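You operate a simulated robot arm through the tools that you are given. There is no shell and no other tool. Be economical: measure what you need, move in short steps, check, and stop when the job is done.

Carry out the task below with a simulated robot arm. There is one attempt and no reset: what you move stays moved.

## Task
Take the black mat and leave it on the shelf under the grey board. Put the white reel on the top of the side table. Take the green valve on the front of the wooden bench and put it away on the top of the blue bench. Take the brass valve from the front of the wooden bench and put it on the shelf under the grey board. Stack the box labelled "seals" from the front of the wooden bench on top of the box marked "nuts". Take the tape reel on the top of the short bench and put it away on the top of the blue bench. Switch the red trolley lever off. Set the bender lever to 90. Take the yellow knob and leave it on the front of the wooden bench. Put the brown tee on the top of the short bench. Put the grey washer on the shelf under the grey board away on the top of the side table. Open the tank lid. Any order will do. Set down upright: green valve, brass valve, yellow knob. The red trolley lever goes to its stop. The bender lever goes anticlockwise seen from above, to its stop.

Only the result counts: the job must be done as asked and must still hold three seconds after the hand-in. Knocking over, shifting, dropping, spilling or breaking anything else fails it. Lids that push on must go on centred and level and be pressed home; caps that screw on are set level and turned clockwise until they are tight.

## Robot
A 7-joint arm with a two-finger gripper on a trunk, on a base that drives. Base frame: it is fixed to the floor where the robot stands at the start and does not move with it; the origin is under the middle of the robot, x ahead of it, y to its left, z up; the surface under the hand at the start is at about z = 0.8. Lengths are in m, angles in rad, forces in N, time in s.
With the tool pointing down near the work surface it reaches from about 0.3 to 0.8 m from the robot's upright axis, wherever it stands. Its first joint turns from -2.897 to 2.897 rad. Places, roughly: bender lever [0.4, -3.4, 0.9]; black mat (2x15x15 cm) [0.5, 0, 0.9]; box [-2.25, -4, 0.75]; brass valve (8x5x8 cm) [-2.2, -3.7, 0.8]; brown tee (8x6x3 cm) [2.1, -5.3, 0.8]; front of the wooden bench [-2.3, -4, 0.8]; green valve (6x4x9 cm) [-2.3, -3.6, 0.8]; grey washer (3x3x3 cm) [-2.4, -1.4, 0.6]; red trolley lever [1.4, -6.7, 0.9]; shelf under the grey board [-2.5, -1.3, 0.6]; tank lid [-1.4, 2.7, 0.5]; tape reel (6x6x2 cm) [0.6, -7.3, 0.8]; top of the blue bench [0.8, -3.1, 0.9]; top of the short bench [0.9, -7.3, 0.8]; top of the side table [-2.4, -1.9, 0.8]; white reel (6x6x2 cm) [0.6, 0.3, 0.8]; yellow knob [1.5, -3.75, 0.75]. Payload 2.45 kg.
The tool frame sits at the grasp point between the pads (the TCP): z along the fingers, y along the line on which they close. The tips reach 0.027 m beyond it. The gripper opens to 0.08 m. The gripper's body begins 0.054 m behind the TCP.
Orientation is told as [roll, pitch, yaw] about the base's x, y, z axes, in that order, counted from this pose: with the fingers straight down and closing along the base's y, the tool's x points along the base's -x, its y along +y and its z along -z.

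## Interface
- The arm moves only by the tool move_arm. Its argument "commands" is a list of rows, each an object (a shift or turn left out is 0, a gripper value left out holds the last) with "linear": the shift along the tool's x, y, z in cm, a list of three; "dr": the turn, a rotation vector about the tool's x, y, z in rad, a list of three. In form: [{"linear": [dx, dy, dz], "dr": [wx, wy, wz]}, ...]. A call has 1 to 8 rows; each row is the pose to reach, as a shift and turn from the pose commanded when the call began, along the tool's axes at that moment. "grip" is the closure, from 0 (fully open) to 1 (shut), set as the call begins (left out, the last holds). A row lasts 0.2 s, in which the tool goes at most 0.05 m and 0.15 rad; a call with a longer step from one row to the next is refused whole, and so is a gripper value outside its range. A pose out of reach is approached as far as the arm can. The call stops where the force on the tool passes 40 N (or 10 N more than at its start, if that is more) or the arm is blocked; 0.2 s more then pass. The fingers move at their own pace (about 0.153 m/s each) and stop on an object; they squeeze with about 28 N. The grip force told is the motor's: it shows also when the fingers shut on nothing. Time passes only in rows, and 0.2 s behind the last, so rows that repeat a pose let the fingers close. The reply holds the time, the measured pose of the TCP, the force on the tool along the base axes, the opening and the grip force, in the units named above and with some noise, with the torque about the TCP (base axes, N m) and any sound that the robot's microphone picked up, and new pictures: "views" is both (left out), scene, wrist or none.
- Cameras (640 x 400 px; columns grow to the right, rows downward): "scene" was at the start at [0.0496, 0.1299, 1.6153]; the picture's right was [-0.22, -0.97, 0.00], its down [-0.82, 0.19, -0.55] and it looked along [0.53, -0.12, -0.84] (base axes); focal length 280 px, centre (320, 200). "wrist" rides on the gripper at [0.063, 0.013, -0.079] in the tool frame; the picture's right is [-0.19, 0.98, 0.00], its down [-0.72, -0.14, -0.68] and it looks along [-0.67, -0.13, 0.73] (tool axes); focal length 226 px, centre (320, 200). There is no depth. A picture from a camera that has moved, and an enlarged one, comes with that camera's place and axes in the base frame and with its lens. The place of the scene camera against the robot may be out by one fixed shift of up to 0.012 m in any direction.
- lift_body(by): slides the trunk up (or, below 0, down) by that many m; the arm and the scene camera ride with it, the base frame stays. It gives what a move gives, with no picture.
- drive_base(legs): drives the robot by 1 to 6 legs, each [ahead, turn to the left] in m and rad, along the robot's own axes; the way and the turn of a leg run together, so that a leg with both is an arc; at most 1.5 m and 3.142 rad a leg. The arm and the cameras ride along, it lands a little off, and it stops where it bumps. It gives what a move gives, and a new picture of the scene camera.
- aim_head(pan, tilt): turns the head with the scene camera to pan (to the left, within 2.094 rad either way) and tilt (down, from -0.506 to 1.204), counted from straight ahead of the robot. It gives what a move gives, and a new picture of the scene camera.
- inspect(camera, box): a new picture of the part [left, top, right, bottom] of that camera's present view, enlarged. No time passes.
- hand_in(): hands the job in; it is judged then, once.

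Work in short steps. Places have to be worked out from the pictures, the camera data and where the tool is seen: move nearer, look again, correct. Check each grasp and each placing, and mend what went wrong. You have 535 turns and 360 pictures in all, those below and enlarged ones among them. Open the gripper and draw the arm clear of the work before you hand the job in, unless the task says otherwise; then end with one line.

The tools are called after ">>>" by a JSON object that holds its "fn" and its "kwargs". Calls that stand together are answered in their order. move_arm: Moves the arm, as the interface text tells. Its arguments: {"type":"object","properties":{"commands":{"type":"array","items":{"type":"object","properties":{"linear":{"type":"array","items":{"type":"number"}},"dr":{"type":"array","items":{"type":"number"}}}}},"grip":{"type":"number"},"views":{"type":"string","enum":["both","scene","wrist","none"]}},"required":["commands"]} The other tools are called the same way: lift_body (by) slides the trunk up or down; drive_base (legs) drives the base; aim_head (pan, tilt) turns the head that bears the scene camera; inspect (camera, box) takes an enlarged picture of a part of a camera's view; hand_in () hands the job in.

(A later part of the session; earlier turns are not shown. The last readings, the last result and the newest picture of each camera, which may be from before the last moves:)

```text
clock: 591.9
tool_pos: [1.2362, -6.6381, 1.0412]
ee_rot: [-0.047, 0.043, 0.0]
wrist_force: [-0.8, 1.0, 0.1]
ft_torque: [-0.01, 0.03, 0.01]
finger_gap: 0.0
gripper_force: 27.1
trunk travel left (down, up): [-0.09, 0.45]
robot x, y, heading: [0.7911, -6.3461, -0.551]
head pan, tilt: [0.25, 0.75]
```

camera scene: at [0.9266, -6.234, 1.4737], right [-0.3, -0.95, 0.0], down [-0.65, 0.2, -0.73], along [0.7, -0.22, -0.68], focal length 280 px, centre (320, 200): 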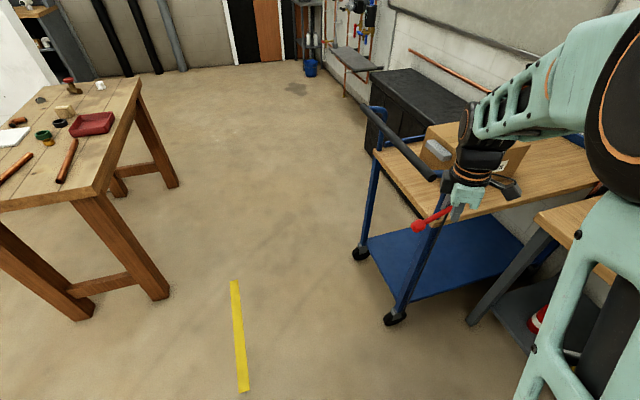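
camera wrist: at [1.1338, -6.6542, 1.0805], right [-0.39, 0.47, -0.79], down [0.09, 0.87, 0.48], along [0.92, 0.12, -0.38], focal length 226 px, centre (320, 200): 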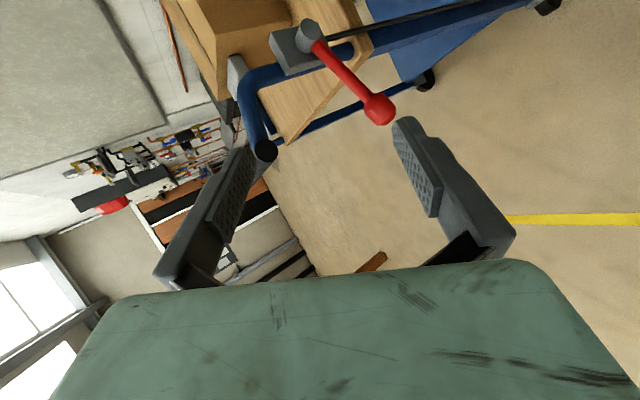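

>>> {"fn": "move_arm", "kwargs": {"commands": [{"dr": [-0.02, -0.14, 0]}, {"dr": [-0.047, -0.28, 0]}, {"dr": [-0.047, -0.343, 0]}, {"dr": [-0.047, -0.343, 0]}], "views": "none"}}

>>> {"fn": "move_arm", "kwargs": {"commands": [{"linear": [-2, -2, 3]}, {"linear": [-4, -4, 6]}, {"linear": [-6, -5.5, 9]}, {"linear": [-7.4, -5.5, 12]}, {"linear": [-7.4, -5.5, 12]}], "views": "both"}}

```text
clock: 592.9
tool_pos: [1.2358, -6.6391, 1.0406]
ee_rot: [0.0, -0.302, 0.009]
wrist_force: [-0.2, 0.1, 0.5]
ft_torque: [-0.03, 0.0, 0.05]
finger_gap: 0.0
gripper_force: 28.6
trunk travel left (down, up): [-0.09, 0.45]
robot x, y, heading: [0.7884, -6.3442, -0.553]
head pan, tilt: [0.25, 0.75]
```

```text
clock: 594.1
tool_pos: [1.3423, -6.6933, 0.9465]
ee_rot: [-0.001, -0.3, 0.008]
wrist_force: [-0.7, -0.5, -0.7]
ft_torque: [0.02, 0.02, 0.0]
finger_gap: 0.0001
gripper_force: 28.0
trunk travel left (down, up): [-0.09, 0.45]
robot x, y, heading: [0.7919, -6.3434, -0.554]
head pan, tilt: [0.25, 0.75]
camera scene: at [0.927, -6.2341, 1.4737], right [-0.3, -0.95, 0.0], down [-0.65, 0.2, -0.73], along [0.7, -0.22, -0.68], focal length 280 px, centre (320, 200)
camera wrist: at [1.2591, -6.6793, 1.0044], right [0.18, 0.98, 0.06], down [0.49, -0.14, 0.86], along [0.86, -0.13, -0.5], focal length 226 px, centre (320, 200)
```

scene: 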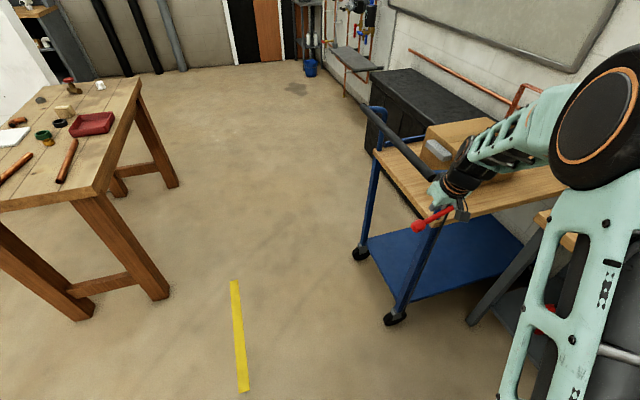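
wrist: 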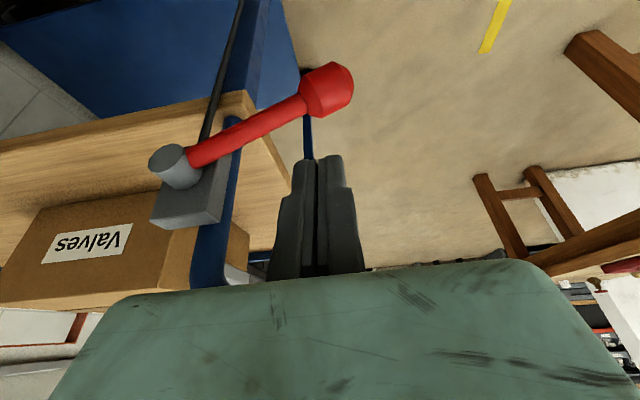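

I have an excellent view. The closed fingers are above the knob; I'll shift 1.8 cm over it and press down a little to test that direction.

>>> {"fn": "move_arm", "kwargs": {"commands": [{"linear": [-1.7, 0.5, 0.5]}, {"linear": [-0.8, 0.5, 3.4]}, {"linear": [0.05, 0.5, 6.2]}, {"linear": [0.35, 0.5, 7.2]}, {"linear": [0.65, 0.5, 8.1]}, {"linear": [0.95, 0.5, 9.1]}, {"linear": [1.25, 0.5, 10.1]}], "views": "wrist"}}

```text
clock: 595.4
tool_pos: [1.3611, -6.6877, 0.8749]
ee_rot: [-0.01, -0.313, 0.011]
wrist_force: [-16.3, 8.4, 23.4]
ft_torque: [0.02, 0.15, 0.06]
finger_gap: 0.0
gripper_force: 27.7
trunk travel left (down, up): [-0.09, 0.45]
robot x, y, heading: [0.7859, -6.3472, -0.551]
head pan, tilt: [0.25, 0.75]
stopped in row 6: the force on the tool passed its limit at 50 N (the readings are from after the stop); the commanded pose is now the measured one
camera wrist: at [1.2769, -6.6752, 0.9315], right [0.17, 0.98, 0.05], down [0.48, -0.13, 0.87], along [0.86, -0.13, -0.49], focal length 226 px, centre (320, 200)
```

wrist: 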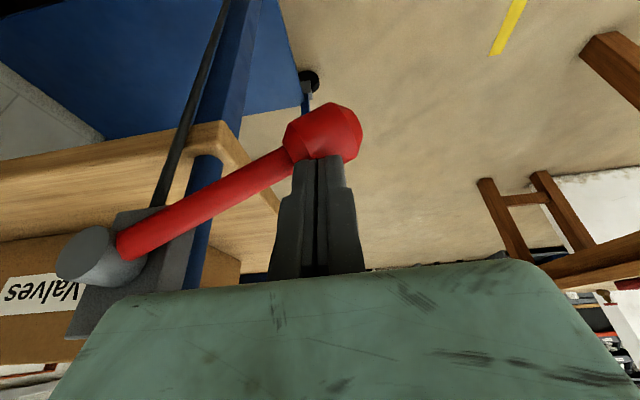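

Pressing down is blocked, so the lever sits at its lower stop and must be lifted. I'll withdraw, reposition the robot a bit further back, and come from the side with the fingers pointing towards the trolley under the lever.

>>> {"fn": "move_arm", "kwargs": {"commands": [{"linear": [1, 0, -3]}, {"linear": [3, 0, -6]}, {"linear": [6, 1, -9]}, {"linear": [9, 2, -12]}, {"linear": [12, 3, -15]}], "views": "none"}}

>>> {"fn": "drive_base", "kwargs": {"legs": [[0, 1.11], [-0.2, 0], [0, -0.85]]}}

```text
clock: 596.6
tool_pos: [1.2036, -6.6598, 0.9773]
ee_rot: [-0.006, -0.308, 0.012]
wrist_force: [1.1, 0.1, -0.9]
ft_torque: [-0.02, 0.01, -0.01]
finger_gap: 0.0
gripper_force: 27.8
trunk travel left (down, up): [-0.09, 0.45]
robot x, y, heading: [0.7898, -6.345, -0.551]
head pan, tilt: [0.25, 0.75]
```

```text
clock: 603.4
tool_pos: [1.1055, -6.6486, 0.9785]
ee_rot: [-0.006, -0.309, 0.271]
wrist_force: [0.0, 0.1, 0.4]
ft_torque: [0.0, 0.02, -0.03]
finger_gap: 0.0002
gripper_force: 28.5
trunk travel left (down, up): [-0.09, 0.45]
robot x, y, heading: [0.6246, -6.4484, -0.298]
head pan, tilt: [0.25, 0.75]
camera scene: at [0.7302, -6.3079, 1.4738], right [-0.05, -1.0, 0.0], down [-0.68, 0.03, -0.73], along [0.73, -0.03, -0.68], focal length 280 px, centre (320, 200)
```

scene: 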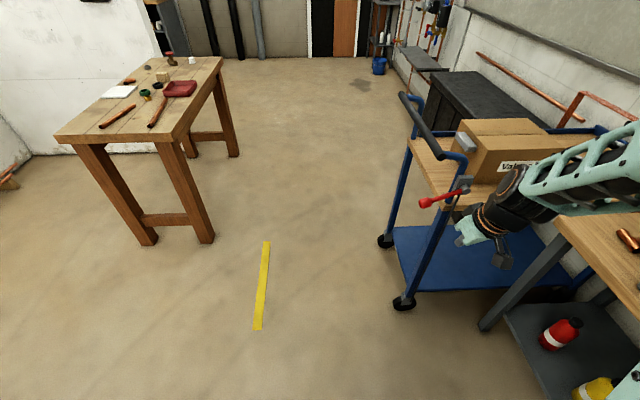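

Good position. I'll square the hand, then tilt it so the fingers point towards the trolley while moving out to a standoff below lever height.

>>> {"fn": "move_arm", "kwargs": {"commands": [{"dr": [0.041, 0, 0.129]}, {"dr": [0.082, 0, 0.258]}, {"dr": [0.082, 0, 0.258]}], "views": "none"}}

>>> {"fn": "move_arm", "kwargs": {"commands": [{"linear": [-2, -1.4, 2.9], "dr": [0, -0.12, 0]}, {"linear": [-4, -2.8, 5.8], "dr": [0, -0.25, 0]}, {"linear": [-6, -4.2, 8.7], "dr": [0, -0.37, 0]}, {"linear": [-8, -5.6, 11.6], "dr": [0, -0.5, 0]}, {"linear": [-10, -7, 14.5], "dr": [0, -0.62, 0]}, {"linear": [-11.8, -8.5, 17.4], "dr": [0, -0.74, 0]}, {"linear": [-11.8, -8.5, 17.4], "dr": [0, -0.74, 0]}], "views": "both"}}

```text
clock: 604.1
tool_pos: [1.1056, -6.6485, 0.9775]
ee_rot: [-0.007, -0.314, -0.003]
wrist_force: [-0.3, 0.7, -0.3]
ft_torque: [0.04, 0.01, 0.01]
finger_gap: 0.0003
gripper_force: 27.5
trunk travel left (down, up): [-0.09, 0.45]
robot x, y, heading: [0.6248, -6.4479, -0.3]
head pan, tilt: [0.25, 0.75]
```

```text
clock: 605.8
tool_pos: [1.2681, -6.7356, 0.8465]
ee_rot: [-0.012, -1.051, 0.006]
wrist_force: [0.3, -0.1, -0.6]
ft_torque: [-0.01, -0.05, 0.04]
finger_gap: 0.0003
gripper_force: 28.0
trunk travel left (down, up): [-0.09, 0.45]
robot x, y, heading: [0.6259, -6.4482, -0.297]
head pan, tilt: [0.25, 0.75]
camera scene: at [0.7307, -6.3085, 1.4738], right [-0.05, -1.0, 0.0], down [-0.68, 0.03, -0.73], along [0.73, -0.03, -0.68], focal length 280 px, centre (320, 200)
camera wrist: at [1.168, -6.7218, 0.8321], right [0.1, 0.98, 0.16], down [-0.24, -0.13, 0.96], along [0.97, -0.13, 0.22], focal length 226 px, centre (320, 200)
```

scene: 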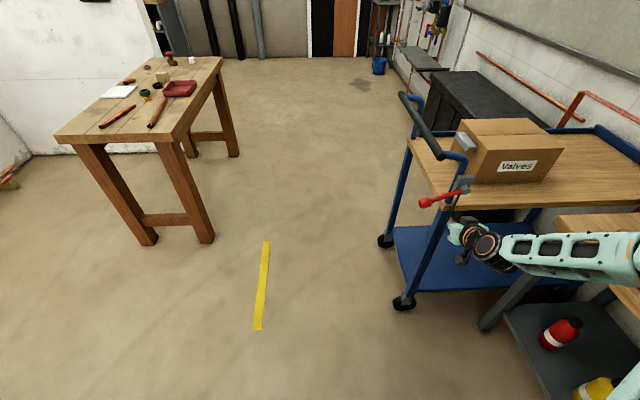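
wrist: 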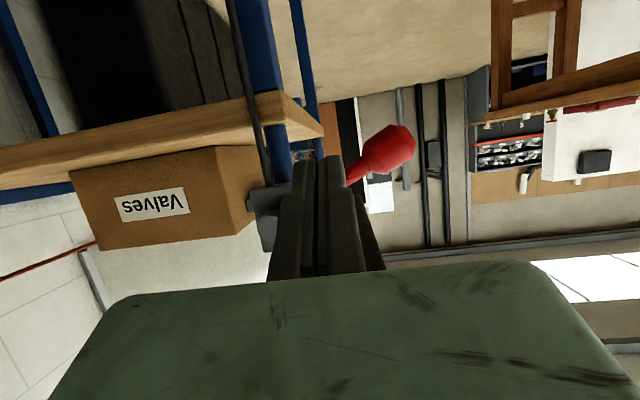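

The fingers point at the trolley just beside the lever. I'll lower 2.6 cm and slide in under the rod.

>>> {"fn": "move_arm", "kwargs": {"commands": [{"linear": [2.3, 0, 1.3]}, {"linear": [0.7, 0, 4]}, {"linear": [-0.9, 0, 6.8]}, {"linear": [-2.5, 0, 9.5]}, {"linear": [-2.5, 0, 9.5]}], "views": "both"}}

>>> {"fn": "inspect", "kwargs": {"camera": "scene", "box": [390, 160, 520, 270]}}

```text
clock: 607.0
tool_pos: [1.3674, -6.7344, 0.8228]
ee_rot: [-0.012, -1.05, 0.007]
wrist_force: [0.5, 0.6, -0.2]
ft_torque: [0.0, -0.03, -0.01]
finger_gap: 0.0
gripper_force: 28.0
trunk travel left (down, up): [-0.09, 0.45]
robot x, y, heading: [0.6243, -6.4481, -0.298]
head pan, tilt: [0.25, 0.75]
camera scene: at [0.7307, -6.3079, 1.4737], right [-0.05, -1.0, 0.0], down [-0.68, 0.03, -0.73], along [0.73, -0.03, -0.68], focal length 280 px, centre (320, 200)
camera wrist: at [1.2667, -6.7221, 0.8078], right [0.1, 0.98, 0.16], down [-0.24, -0.13, 0.96], along [0.97, -0.13, 0.22], focal length 226 px, centre (320, 200)
```

scene: 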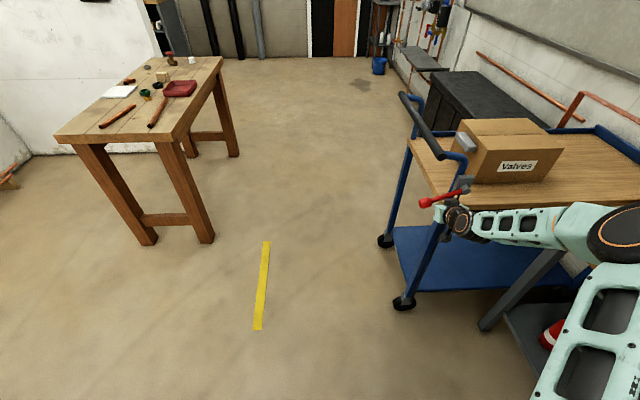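
wrist: 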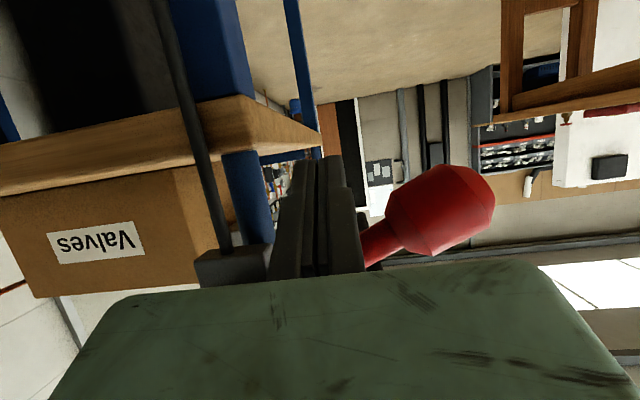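

```text
3.64 times, centred on (455, 215) of scene
camera zoom: at [0.7307, -6.3079, 1.4737], right [-0.05, -1.0, 0.0], down [-0.68, 0.03, -0.73], along [0.73, -0.03, -0.68], focal length 1016 px, centre (-171, 146)
```

zoom: 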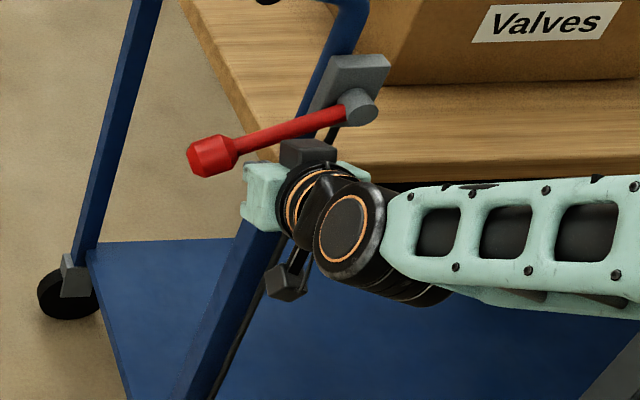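

The fingers are under the rod. I'll lift along the lever's arc until it meets its stop.

>>> {"fn": "move_arm", "kwargs": {"commands": [{"linear": [-1.6, -0.3, -0.92]}, {"linear": [-3.07, 0.68, -1.76]}, {"linear": [-4.82, 1.44, -2.76]}, {"linear": [-6.67, 1.66, -3.82]}, {"linear": [-8.5, 1.32, -4.87]}, {"linear": [-10.2, 0.44, -5.85]}, {"linear": [-11.66, -0.91, -6.67]}], "views": "both"}}

>>> {"fn": "inspect", "kwargs": {"camera": "scene", "box": [390, 130, 520, 270]}}

```text
clock: 608.3
tool_pos: [1.3601, -6.7176, 0.9163]
ee_rot: [0.01, -1.023, -0.007]
wrist_force: [-9.3, 4.3, -3.3]
ft_torque: [-0.01, 0.0, -0.08]
finger_gap: 0.0
gripper_force: 28.0
trunk travel left (down, up): [-0.09, 0.45]
robot x, y, heading: [0.6236, -6.4498, -0.296]
head pan, tilt: [0.25, 0.75]
stopped in row 6: the force on the tool passed its limit at 53 N (the readings are from after the stop); the commanded pose is now the measured one
camera scene: at [0.7294, -6.3075, 1.4739], right [-0.05, -1.0, 0.0], down [-0.68, 0.03, -0.73], along [0.73, -0.03, -0.68], focal length 280 px, centre (320, 200)
camera wrist: at [1.2591, -6.705, 0.9042], right [0.1, 0.98, 0.17], down [-0.21, -0.15, 0.97], along [0.97, -0.13, 0.19], focal length 226 px, centre (320, 200)
```

scene: 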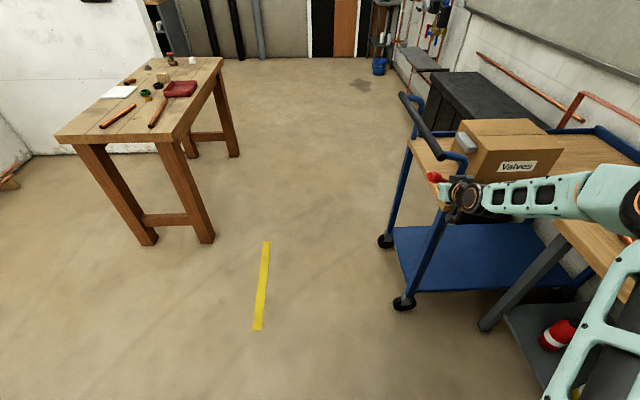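
wrist: 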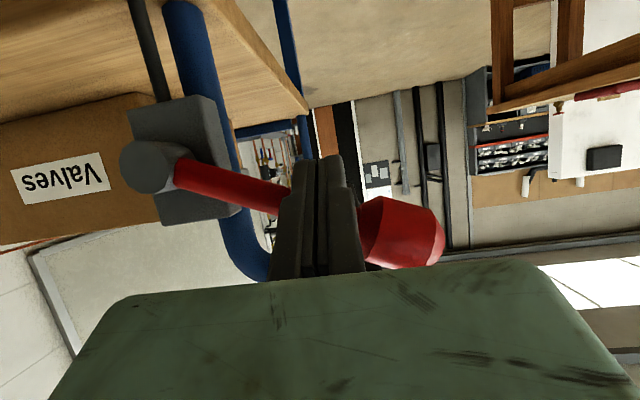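

```text
2.86 times, centred on (455, 200) of scene
camera zoom: at [0.7294, -6.3075, 1.4739], right [-0.05, -1.0, 0.0], down [-0.68, 0.03, -0.73], along [0.73, -0.03, -0.68], focal length 799 px, centre (-66, 200)
```

zoom: 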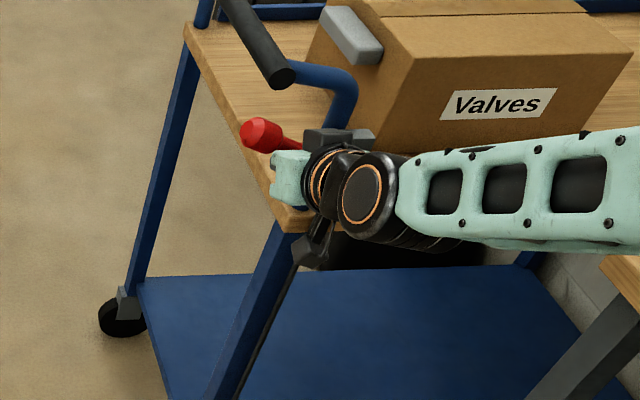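

The lever rose by about 55° and then met resistance. I'll push a little more to confirm that this is its stop.

>>> {"fn": "move_arm", "kwargs": {"commands": [{"linear": [-0.6, -0.1, -0.35]}, {"linear": [-1.2, -0.3, -0.7]}, {"linear": [-1.8, -0.6, -1.0]}], "views": "wrist"}}

```text
clock: 608.8
tool_pos: [1.3563, -6.7169, 0.9188]
ee_rot: [0.022, -1.004, -0.013]
wrist_force: [-8.1, 2.8, -3.3]
ft_torque: [0.05, 0.0, -0.03]
finger_gap: 0.0001
gripper_force: 28.4
trunk travel left (down, up): [-0.09, 0.45]
robot x, y, heading: [0.6233, -6.4487, -0.294]
head pan, tilt: [0.25, 0.75]
stopped in row 2: the force on the tool passed its limit at 45 N (the readings are from after the stop); the commanded pose is now the measured one
camera wrist: at [1.256, -6.7043, 0.9084], right [0.1, 0.98, 0.17], down [-0.19, -0.15, 0.97], along [0.98, -0.13, 0.17], focal length 226 px, centre (320, 200)
```

wrist: 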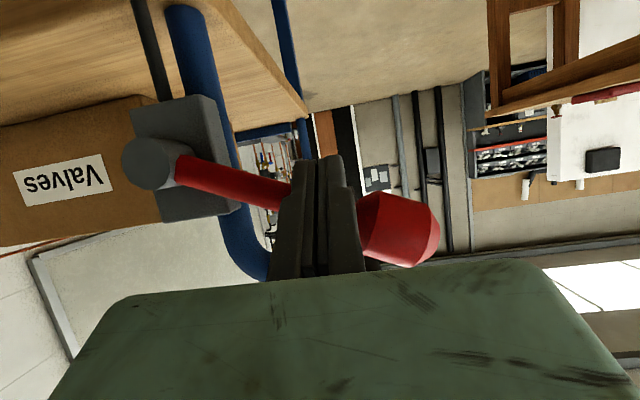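

It's blocked, so it is at its stop. I'll lower slightly, draw straight back and check the lever stays.

>>> {"fn": "move_arm", "kwargs": {"commands": [{"linear": [1.0, 0, 0.5]}, {"linear": [2.5, 0, -3]}, {"linear": [4.5, 0, -7]}, {"linear": [6.5, 0, -11]}, {"linear": [5, 0, -15]}, {"linear": [3, 0, -19]}], "views": "both"}}

>>> {"fn": "inspect", "kwargs": {"camera": "scene", "box": [390, 130, 520, 270]}}

```text
clock: 610.2
tool_pos: [1.1814, -6.7187, 0.9963]
ee_rot: [0.02, -1.009, -0.01]
wrist_force: [0.2, 0.3, 0.8]
ft_torque: [0.02, 0.01, -0.02]
finger_gap: 0.0
gripper_force: 27.9
trunk travel left (down, up): [-0.09, 0.45]
robot x, y, heading: [0.625, -6.4477, -0.297]
head pan, tilt: [0.25, 0.75]
camera scene: at [0.7301, -6.3079, 1.4739], right [-0.05, -1.0, 0.0], down [-0.68, 0.03, -0.73], along [0.73, -0.03, -0.68], focal length 280 px, centre (320, 200)
camera wrist: at [1.0797, -6.7059, 0.9869], right [0.1, 0.98, 0.17], down [-0.19, -0.15, 0.97], along [0.98, -0.13, 0.17], focal length 226 px, centre (320, 200)
```

scene: 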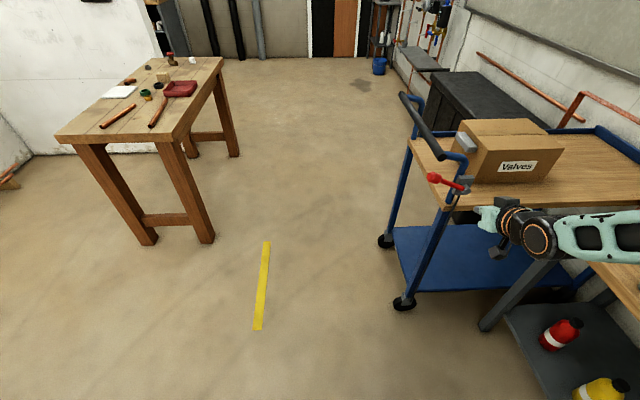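
wrist: 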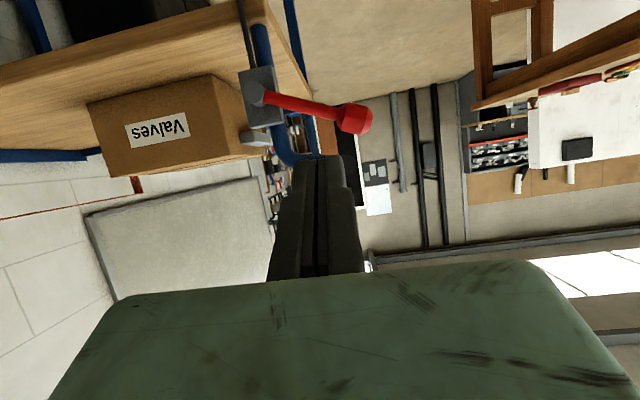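

```text
2.86 times, centred on (455, 200) of scene
camera zoom: at [0.7301, -6.3079, 1.4739], right [-0.05, -1.0, 0.0], down [-0.68, 0.03, -0.73], along [0.73, -0.03, -0.68], focal length 799 px, centre (-66, 200)
```

zoom: 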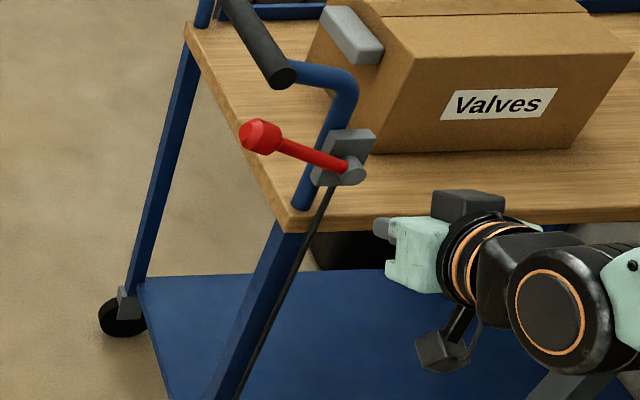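

The lever is up and stays. Next is the tape reel: I'll put the hand upright again and turn to face the short bench.

>>> {"fn": "move_arm", "kwargs": {"commands": [{"linear": [0, 0, -1], "dr": [0, 0.14, 0]}, {"linear": [0, 0, -2], "dr": [0, 0.28, 0]}, {"linear": [0, 0, -3], "dr": [0, 0.42, 0]}, {"linear": [0, 0, -4], "dr": [0, 0.56, 0]}, {"linear": [0, 0, -4], "dr": [0, 0.7, 0]}, {"linear": [0, 0, -4], "dr": [0, 0.84, 0]}, {"linear": [0, 0, -4], "dr": [0, 0.95, 0]}, {"linear": [0, 0, -4], "dr": [0, 1.009, 0]}], "grip": 0, "views": "none"}}

>>> {"fn": "lift_body", "kwargs": {"by": 0.1}}

>>> {"fn": "drive_base", "kwargs": {"legs": [[0, -1.2]]}}

>>> {"fn": "aim_head", "kwargs": {"pan": 0.25, "tilt": 0.75}}

```text
clock: 612.0
tool_pos: [1.1457, -6.7205, 1.0164]
ee_rot: [0.011, 0.002, 0.006]
wrist_force: [0.9, 0.2, -0.3]
ft_torque: [0.0, 0.0, -0.03]
finger_gap: 0.0802
gripper_force: 0.0
trunk travel left (down, up): [-0.09, 0.45]
robot x, y, heading: [0.6227, -6.4529, -0.301]
head pan, tilt: [0.25, 0.75]
```

```text
clock: 613.3
tool_pos: [1.1472, -6.7202, 1.1162]
ee_rot: [0.011, 0.0, 0.005]
wrist_force: [-0.7, -0.4, 0.0]
ft_torque: [0.01, -0.03, 0.01]
finger_gap: 0.0798
gripper_force: 0.0
trunk travel left (down, up): [-0.19, 0.35]
robot x, y, heading: [0.6254, -6.4462, -0.299]
head pan, tilt: [0.25, 0.75]
```

```text
clock: 616.8
tool_pos: [0.5592, -7.0349, 1.1162]
ee_rot: [0.01, 0.001, -1.198]
wrist_force: [0.2, -0.2, -0.9]
ft_torque: [-0.01, 0.0, -0.02]
finger_gap: 0.0801
gripper_force: 0.1
trunk travel left (down, up): [-0.19, 0.35]
robot x, y, heading: [0.6274, -6.4538, -1.5]
head pan, tilt: [0.25, 0.75]
camera scene: at [0.7895, -6.4934, 1.5738], right [-0.95, -0.31, 0.0], down [-0.21, 0.65, -0.73], along [0.23, -0.69, -0.68], focal length 280 px, centre (320, 200)
```

scene: 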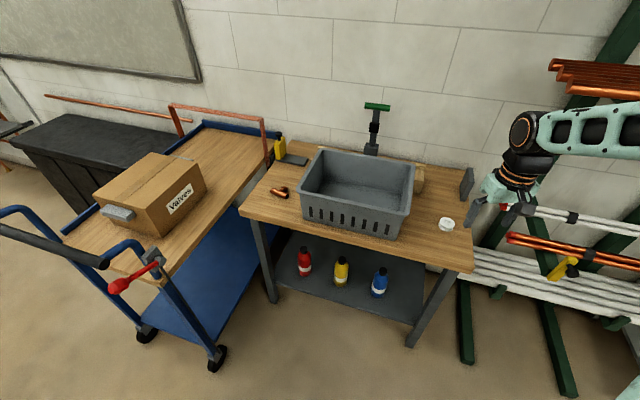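

```text
clock: 617.4
tool_pos: [0.5582, -7.0351, 1.1156]
ee_rot: [0.009, 0.002, -1.201]
wrist_force: [-0.1, -0.3, -0.4]
ft_torque: [0.01, -0.02, -0.01]
finger_gap: 0.0801
gripper_force: 0.0
trunk travel left (down, up): [-0.19, 0.35]
robot x, y, heading: [0.6263, -6.4474, -1.506]
head pan, tilt: [0.25, 0.75]
camera scene: at [0.7895, -6.4934, 1.5738], right [-0.95, -0.31, 0.0], down [-0.21, 0.65, -0.73], along [0.23, -0.69, -0.68], focal length 280 px, centre (320, 200)
```

scene: 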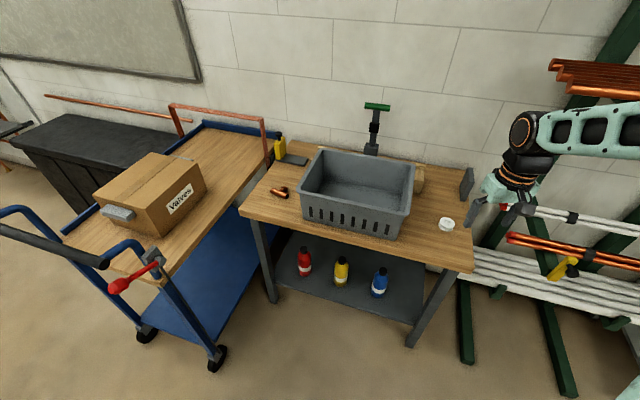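

The white tape reel is right of the basket, at about (0.567, -7.28). I'll drive 0.16 m closer and move above it.

>>> {"fn": "drive_base", "kwargs": {"legs": [[0.16, 0]]}}

>>> {"fn": "move_arm", "kwargs": {"commands": [{"linear": [0, 0, 2]}, {"linear": [-2, 0, 4]}, {"linear": [-4, 0, 6]}, {"linear": [-6, 0, 8]}, {"linear": [-6, 0, 8]}], "views": "both"}}

```text
clock: 618.8
tool_pos: [0.5707, -7.1923, 1.1167]
ee_rot: [0.01, -0.001, -1.199]
wrist_force: [-0.3, -0.1, 0.3]
ft_torque: [-0.01, 0.0, -0.01]
finger_gap: 0.0799
gripper_force: 0.0
trunk travel left (down, up): [-0.19, 0.35]
robot x, y, heading: [0.637, -6.609, -1.502]
head pan, tilt: [0.25, 0.75]
camera scene: at [0.8005, -6.6511, 1.5737], right [-0.95, -0.31, 0.0], down [-0.21, 0.65, -0.73], along [0.23, -0.69, -0.68], focal length 280 px, centre (320, 200)
```

scene: 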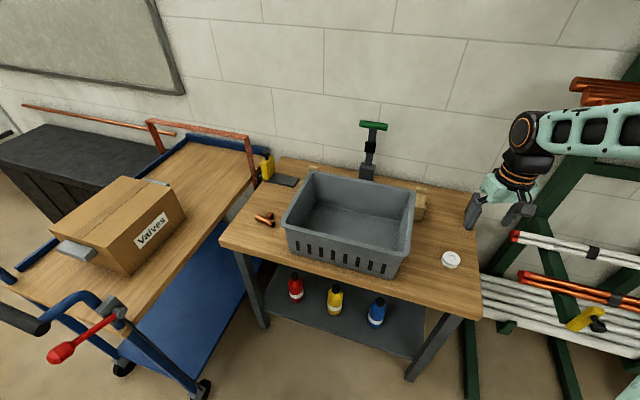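

```text
clock: 620.0
tool_pos: [0.5933, -7.2456, 1.0365]
ee_rot: [0.011, -0.001, -1.2]
wrist_force: [0.6, -0.6, -0.4]
ft_torque: [-0.01, 0.01, 0.0]
finger_gap: 0.0804
gripper_force: 0.2
trunk travel left (down, up): [-0.19, 0.35]
robot x, y, heading: [0.6352, -6.6052, -1.503]
head pan, tilt: [0.25, 0.75]
camera scene: at [0.8006, -6.6504, 1.5738], right [-0.95, -0.31, 0.0], down [-0.21, 0.65, -0.73], along [0.23, -0.69, -0.68], focal length 280 px, centre (320, 200)
camera wrist: at [0.5808, -7.1818, 1.1162], right [0.98, 0.18, 0.01], down [0.12, -0.72, 0.68], along [0.13, -0.67, -0.73], focal length 226 px, centre (320, 200)
```

scene: 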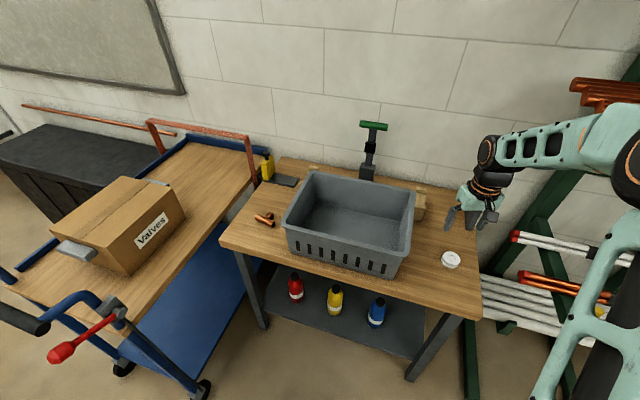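
wrist: 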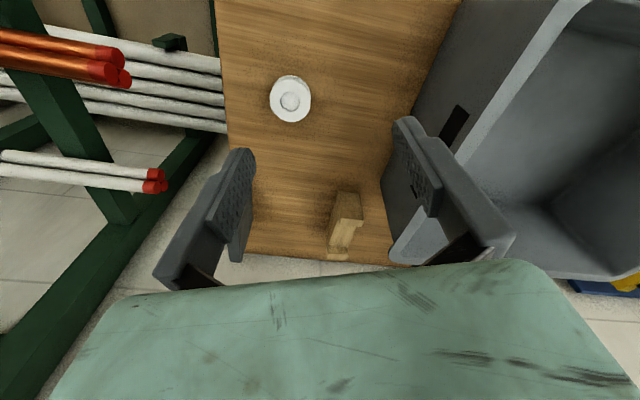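

The reel is at (0.567, -7.287). I'll move over it and descend near.

>>> {"fn": "move_arm", "kwargs": {"commands": [{"linear": [-1.4, -2, 0]}, {"linear": [-2.9, -3.9, 2]}, {"linear": [-2.9, -3.9, 6]}, {"linear": [-2.9, -3.9, 10]}, {"linear": [-2.9, -3.9, 14]}, {"linear": [-2.9, -3.9, 17.5]}, {"linear": [-2.9, -3.9, 17.5]}], "views": "wrist"}}

```text
clock: 621.6
tool_pos: [0.569, -7.2853, 0.8568]
ee_rot: [0.012, 0.001, -1.199]
wrist_force: [0.4, -0.3, 0.4]
ft_torque: [0.03, 0.04, 0.0]
finger_gap: 0.0799
gripper_force: 0.0
trunk travel left (down, up): [-0.19, 0.35]
robot x, y, heading: [0.6376, -6.6071, -1.498]
head pan, tilt: [0.25, 0.75]
camera wrist: at [0.5564, -7.221, 0.9367], right [0.98, 0.18, 0.01], down [0.12, -0.72, 0.68], along [0.13, -0.67, -0.73], focal length 226 px, centre (320, 200)
```

wrist: 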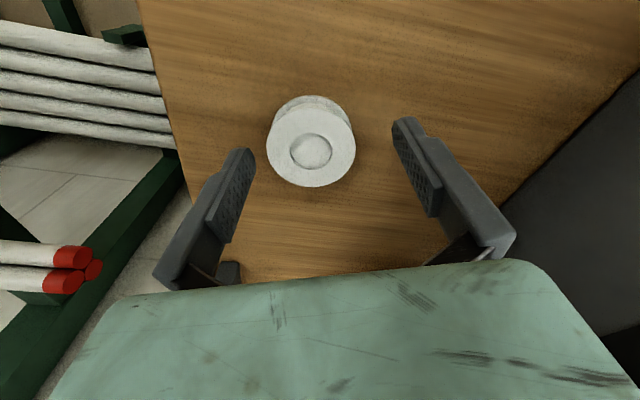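

>>> {"fn": "move_arm", "kwargs": {"commands": [{"linear": [0, -0.4, 0.8]}, {"linear": [0, -0.4, 1.4]}, {"linear": [0, -0.4, 1.8]}, {"linear": [0, -0.4, 1.8]}], "views": "none"}}

>>> {"fn": "move_arm", "kwargs": {"commands": [{"linear": [0, 0, 0]}, {"linear": [0, 0, 0]}, {"linear": [0, 0, 0]}], "grip": 1, "views": "wrist"}}

```text
clock: 622.6
tool_pos: [0.5677, -7.286, 0.8408]
ee_rot: [0.011, -0.001, -1.197]
wrist_force: [-0.8, 0.0, -0.6]
ft_torque: [0.0, 0.01, -0.01]
finger_gap: 0.08
gripper_force: 0.1
trunk travel left (down, up): [-0.19, 0.35]
robot x, y, heading: [0.6341, -6.6038, -1.499]
head pan, tilt: [0.25, 0.75]
```

```text
clock: 623.4
tool_pos: [0.566, -7.2863, 0.8407]
ee_rot: [0.01, 0.001, -1.198]
wrist_force: [0.0, -0.1, 0.7]
ft_torque: [-0.02, 0.03, 0.05]
finger_gap: 0.0501
gripper_force: 27.6
trunk travel left (down, up): [-0.19, 0.35]
robot x, y, heading: [0.6362, -6.6074, -1.496]
head pan, tilt: [0.25, 0.75]
camera wrist: at [0.5543, -7.2233, 0.9213], right [0.98, 0.18, 0.01], down [0.12, -0.72, 0.68], along [0.13, -0.67, -0.73], focal length 226 px, centre (320, 200)
```

wrist: 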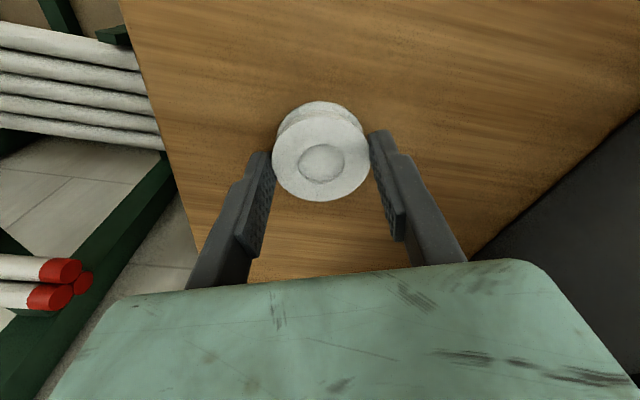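

Gripped at 5.0 cm. I'll lift and check the hold.

>>> {"fn": "move_arm", "kwargs": {"commands": [{"linear": [0, 0, -1.5]}, {"linear": [0, 0, -4]}, {"linear": [0, 0, -8]}, {"linear": [0, 0, -12]}, {"linear": [0, 0, -16]}, {"linear": [2, 0, -20]}, {"linear": [5, 0, -23]}, {"linear": [8, 0, -24]}], "views": "wrist"}}

```text
clock: 625.2
tool_pos: [0.5347, -7.2139, 1.0826]
ee_rot: [0.011, -0.001, -1.197]
wrist_force: [-0.7, -0.7, -0.8]
ft_torque: [-0.01, 0.01, 0.02]
finger_gap: 0.0504
gripper_force: 27.6
trunk travel left (down, up): [-0.19, 0.35]
robot x, y, heading: [0.6338, -6.6064, -1.506]
head pan, tilt: [0.25, 0.75]
camera wrist: at [0.5215, -7.1501, 1.1629], right [0.98, 0.18, 0.01], down [0.12, -0.72, 0.68], along [0.13, -0.67, -0.73], focal length 226 px, centre (320, 200)
```

wrist: 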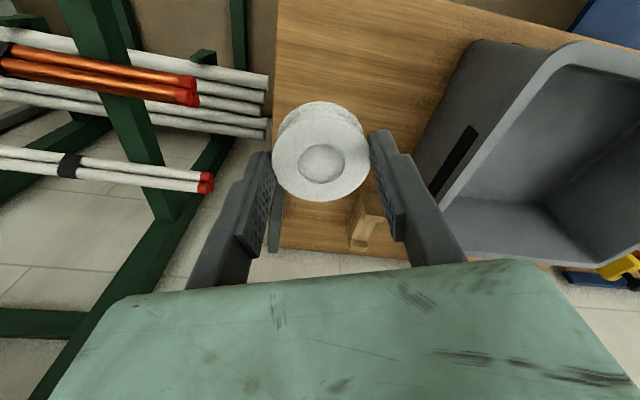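

The tape reel is held. I'll drive back north to the blue bench.

>>> {"fn": "drive_base", "kwargs": {"legs": [[-0.35, 0], [0, -2.89], [1.4, 0], [1.4, 0]]}}

>>> {"fn": "aim_head", "kwargs": {"pan": -0.6, "tilt": 0.6}}

```text
clock: 647.6
tool_pos: [-0.1511, -2.9704, 1.0824]
ee_rot: [0.01, 0.0, 2.118]
wrist_force: [0.6, -0.4, -0.4]
ft_torque: [0.0, 0.0, 0.02]
finger_gap: 0.0498
gripper_force: 27.8
trunk travel left (down, up): [-0.19, 0.35]
robot x, y, heading: [-0.1484, -3.5865, 1.816]
head pan, tilt: [0.25, 0.75]
camera scene: at [-0.3159, -3.5597, 1.5737], right [0.88, 0.47, 0.0], down [0.32, -0.6, -0.73], along [-0.35, 0.64, -0.68], focal length 280 px, centre (320, 200)
```

scene: 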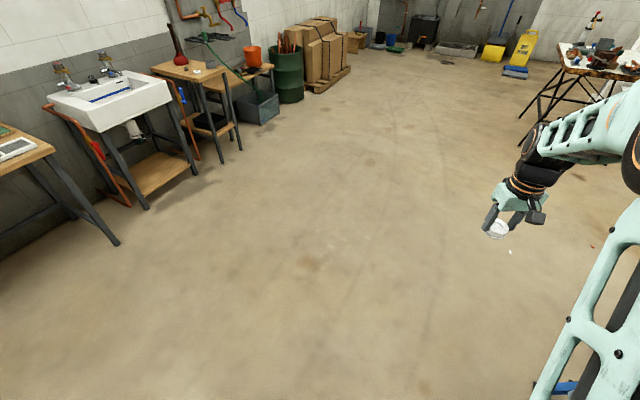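

```text
clock: 648.8
tool_pos: [-0.1516, -2.9708, 1.0821]
ee_rot: [0.012, 0.0, 2.12]
wrist_force: [-0.2, 0.2, -0.2]
ft_torque: [0.03, 0.03, 0.0]
finger_gap: 0.05
gripper_force: 28.0
trunk travel left (down, up): [-0.19, 0.35]
robot x, y, heading: [-0.1453, -3.5831, 1.818]
head pan, tilt: [-0.6, 0.6]
camera scene: at [-0.2459, -3.5499, 1.5866], right [0.94, -0.35, 0.0], down [-0.2, -0.53, -0.82], along [0.29, 0.77, -0.57], focal length 280 px, centre (320, 200)
```

scene: 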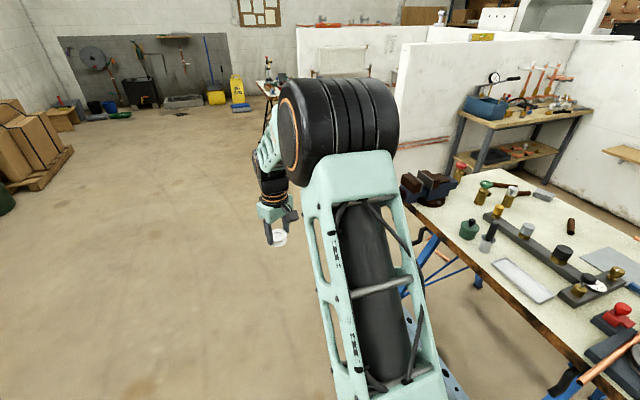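

I'll raise a little and drive to about (0.03, -3.03) facing the bench, as before.

>>> {"fn": "lift_body", "kwargs": {"by": 0.1}}

>>> {"fn": "drive_base", "kwargs": {"legs": [[0, -0.56], [0.575, 0], [0, -1.25]]}}

>>> {"fn": "aim_head", "kwargs": {"pan": 0.1, "tilt": 0.75}}

```text
clock: 650.1
tool_pos: [-0.1517, -2.9691, 1.1823]
ee_rot: [0.01, 0.0, 2.118]
wrist_force: [-0.9, -0.4, -0.5]
ft_torque: [-0.01, -0.03, -0.01]
finger_gap: 0.0501
gripper_force: 27.8
trunk travel left (down, up): [-0.29, 0.25]
robot x, y, heading: [-0.1459, -3.5832, 1.81]
head pan, tilt: [-0.6, 0.6]
```

```text
clock: 658.2
tool_pos: [0.6384, -3.2147, 1.1819]
ee_rot: [0.01, -0.001, 0.269]
wrist_force: [0.8, 0.0, -0.9]
ft_torque: [-0.03, -0.01, 0.01]
finger_gap: 0.05
gripper_force: 27.3
trunk travel left (down, up): [-0.29, 0.25]
robot x, y, heading: [0.0414, -3.0488, -0.039]
head pan, tilt: [-0.6, 0.6]
camera scene: at [0.1004, -2.9565, 1.6866], right [-0.59, -0.81, 0.0], down [-0.46, 0.34, -0.82], along [0.66, -0.49, -0.57], focal length 280 px, centre (320, 200)
```

scene: 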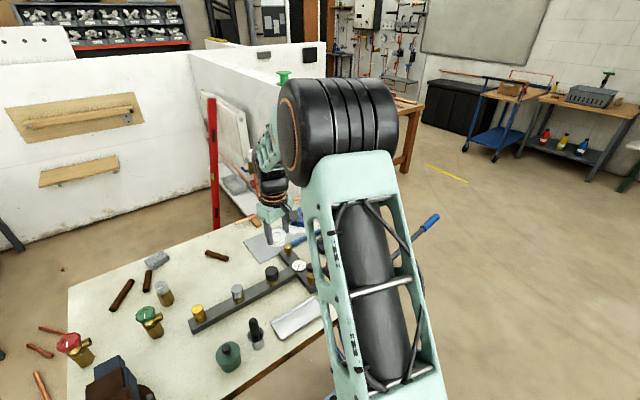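

```text
clock: 659.2
tool_pos: [0.6375, -3.2157, 1.1821]
ee_rot: [0.01, 0.0, 0.268]
wrist_force: [-0.5, 0.0, -0.8]
ft_torque: [0.04, 0.01, 0.0]
finger_gap: 0.05
gripper_force: 27.9
trunk travel left (down, up): [-0.29, 0.25]
robot x, y, heading: [0.0448, -3.0457, -0.039]
head pan, tilt: [0.099, 0.75]
camera scene: at [0.112, -2.8987, 1.6738], right [0.06, -1.0, 0.0], down [-0.68, -0.04, -0.73], along [0.73, 0.05, -0.68], focal length 280 px, centre (320, 200)
```

scene: 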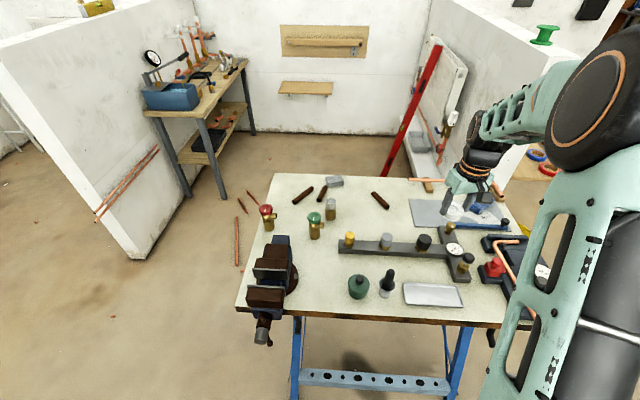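

There's a free spot at (0.835, -3.02), behind the grey bar. I'll drive 0.06 m closer and move over it.

>>> {"fn": "drive_base", "kwargs": {"legs": [[0.06, 0]]}}

>>> {"fn": "move_arm", "kwargs": {"commands": [{"linear": [-4, 2, 0]}, {"linear": [-7.5, 5, 0]}, {"linear": [-11, 8, 0]}, {"linear": [-14.5, 11, 0]}, {"linear": [-17, 14, 0]}, {"linear": [-18.5, 15.2, 0]}, {"linear": [-18.5, 15.2, 0]}], "views": "both"}}

```text
clock: 660.2
tool_pos: [0.6939, -3.2184, 1.183]
ee_rot: [0.011, 0.0, 0.27]
wrist_force: [0.1, 0.3, -0.5]
ft_torque: [0.01, 0.01, 0.02]
finger_gap: 0.0502
gripper_force: 27.6
trunk travel left (down, up): [-0.29, 0.25]
robot x, y, heading: [0.0996, -3.0512, -0.031]
head pan, tilt: [0.099, 0.75]
camera scene: at [0.1694, -2.9004, 1.6738], right [0.06, -1.0, 0.0], down [-0.68, -0.04, -0.73], along [0.73, 0.05, -0.68], focal length 280 px, centre (320, 200)
```

scene: 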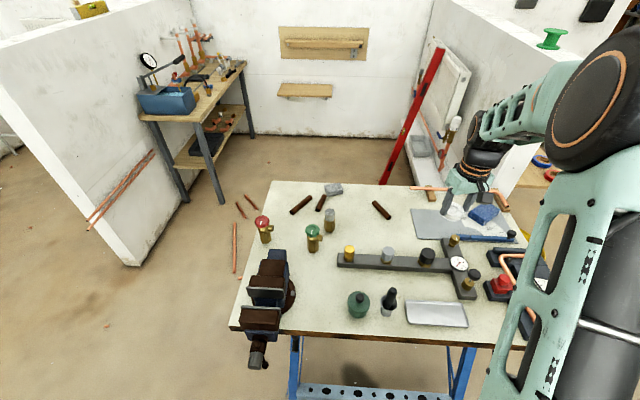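

```text
clock: 661.8
tool_pos: [0.8334, -3.0205, 1.183]
ee_rot: [0.012, 0.001, 0.268]
wrist_force: [-0.1, -0.5, -0.5]
ft_torque: [0.02, 0.0, -0.03]
finger_gap: 0.0499
gripper_force: 28.3
trunk travel left (down, up): [-0.29, 0.25]
robot x, y, heading: [0.1, -3.0545, -0.035]
head pan, tilt: [0.099, 0.75]
camera scene: at [0.1698, -2.9006, 1.6738], right [0.06, -1.0, 0.0], down [-0.68, -0.04, -0.73], along [0.73, 0.05, -0.68], focal length 280 px, centre (320, 200)
camera wrist: at [0.7689, -3.0267, 1.2633], right [-0.07, 1.0, 0.01], down [0.73, 0.05, 0.68], along [0.68, 0.06, -0.73], focal length 226 px, centre (320, 200)
```

scene: 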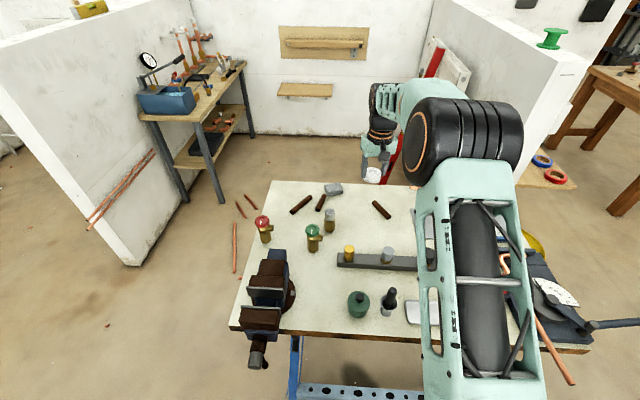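
wrist: 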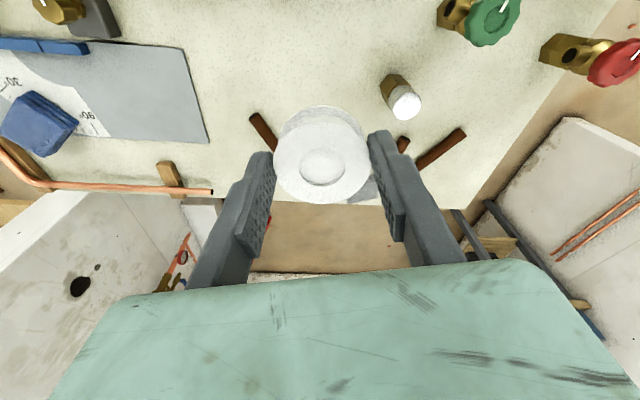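

The spot below is clear. I'll lower with the trunk, then gently with the arm.

>>> {"fn": "lift_body", "kwargs": {"by": -0.15}}

>>> {"fn": "move_arm", "kwargs": {"commands": [{"linear": [0, 0, 3]}, {"linear": [0, 0, 6]}, {"linear": [0, 0, 8]}, {"linear": [0, 0, 10]}, {"linear": [0, 0, 11]}, {"linear": [0, 0, 11]}], "views": "wrist"}}

```text
clock: 663.5
tool_pos: [0.8332, -3.0221, 1.0329]
ee_rot: [0.011, 0.001, 0.269]
wrist_force: [0.0, 0.0, -0.2]
ft_torque: [0.0, -0.04, -0.01]
finger_gap: 0.0501
gripper_force: 28.2
trunk travel left (down, up): [-0.14, 0.4]
robot x, y, heading: [0.1015, -3.053, -0.04]
head pan, tilt: [0.099, 0.75]
```

```text
clock: 665.0
tool_pos: [0.8317, -3.0207, 0.9236]
ee_rot: [0.011, -0.001, 0.269]
wrist_force: [-0.6, -0.3, 0.2]
ft_torque: [0.01, -0.02, 0.0]
finger_gap: 0.0499
gripper_force: 28.1
trunk travel left (down, up): [-0.14, 0.4]
robot x, y, heading: [0.0992, -3.0518, -0.032]
head pan, tilt: [0.099, 0.75]
camera wrist: at [0.7682, -3.0257, 1.0032], right [-0.07, 1.0, 0.01], down [0.73, 0.05, 0.68], along [0.68, 0.06, -0.73], focal length 226 px, centre (320, 200)
```

wrist: 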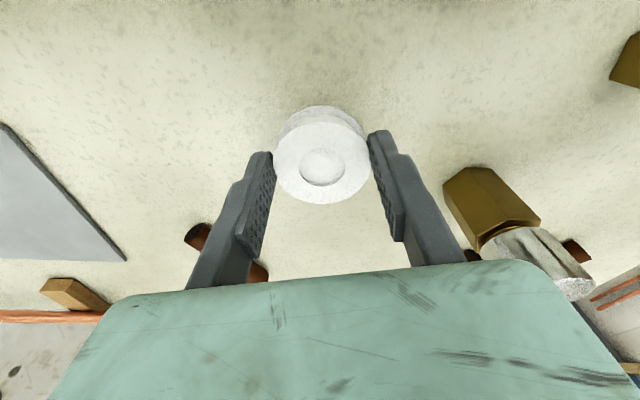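

>>> {"fn": "move_arm", "kwargs": {"commands": [{"linear": [0, 0, 0.5]}, {"linear": [0, 0, 1.0]}, {"linear": [0, 0, 1.4]}, {"linear": [0, 0, 1.8]}, {"linear": [0, 0, 2.2]}, {"linear": [0, 0, 2.5]}, {"linear": [0, 0, 2.8]}, {"linear": [0, 0, 2.8]}], "views": "none"}}

```text
clock: 666.8
tool_pos: [0.8326, -3.0207, 0.9004]
ee_rot: [0.009, -0.007, 0.268]
wrist_force: [5.9, 0.3, 34.6]
ft_torque: [-0.12, -0.13, 0.0]
finger_gap: 0.05
gripper_force: 28.0
trunk travel left (down, up): [-0.14, 0.4]
robot x, y, heading: [0.1027, -3.0566, -0.038]
head pan, tilt: [0.099, 0.75]
```

Contact. I'll ease off, release and rise.

>>> {"fn": "move_arm", "kwargs": {"commands": [{"linear": [0, 0, -0.4]}, {"linear": [0, 0, -0.4]}], "grip": 0.2, "views": "none"}}

>>> {"fn": "move_arm", "kwargs": {"commands": [{"linear": [0, 0, -3]}, {"linear": [0, 0, -7]}, {"linear": [0, 0, -11]}, {"linear": [0, 0, -15]}, {"linear": [0, 0, -19]}, {"linear": [4, 0, -21]}, {"linear": [8, 0, -21]}], "views": "both"}}

```text
clock: 667.4
tool_pos: [0.8318, -3.0223, 0.898]
ee_rot: [0.009, 0.002, 0.27]
wrist_force: [0.7, -0.2, -0.1]
ft_torque: [0.01, 0.02, 0.03]
finger_gap: 0.0641
gripper_force: 0.0
trunk travel left (down, up): [-0.14, 0.4]
robot x, y, heading: [0.1015, -3.0508, -0.034]
head pan, tilt: [0.099, 0.75]
```

```text
clock: 669.0
tool_pos: [0.7581, -3.0425, 1.1125]
ee_rot: [0.01, -0.002, 0.27]
wrist_force: [-0.4, 0.0, 0.0]
ft_torque: [-0.02, 0.04, -0.02]
finger_gap: 0.0639
gripper_force: 0.0
trunk travel left (down, up): [-0.14, 0.4]
robot x, y, heading: [0.1013, -3.0541, -0.034]
head pan, tilt: [0.099, 0.75]
camera scene: at [0.169, -2.9007, 1.5238], right [0.06, -1.0, 0.0], down [-0.68, -0.04, -0.73], along [0.73, 0.05, -0.68], focal length 280 px, centre (320, 200)
camera wrist: at [0.6938, -3.0477, 1.1928], right [-0.07, 1.0, 0.01], down [0.73, 0.05, 0.68], along [0.68, 0.06, -0.73], focal length 226 px, centre (320, 200)
```

scene: 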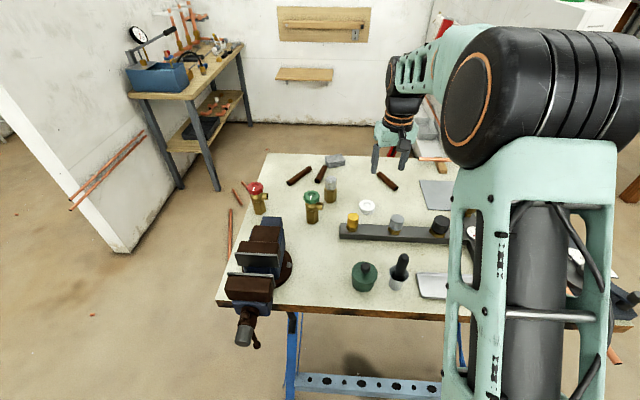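
wrist: 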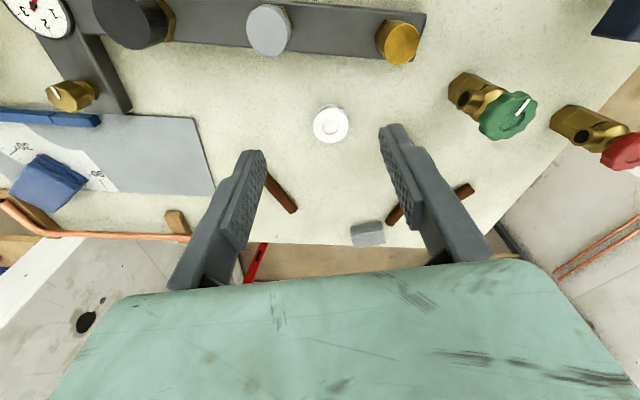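

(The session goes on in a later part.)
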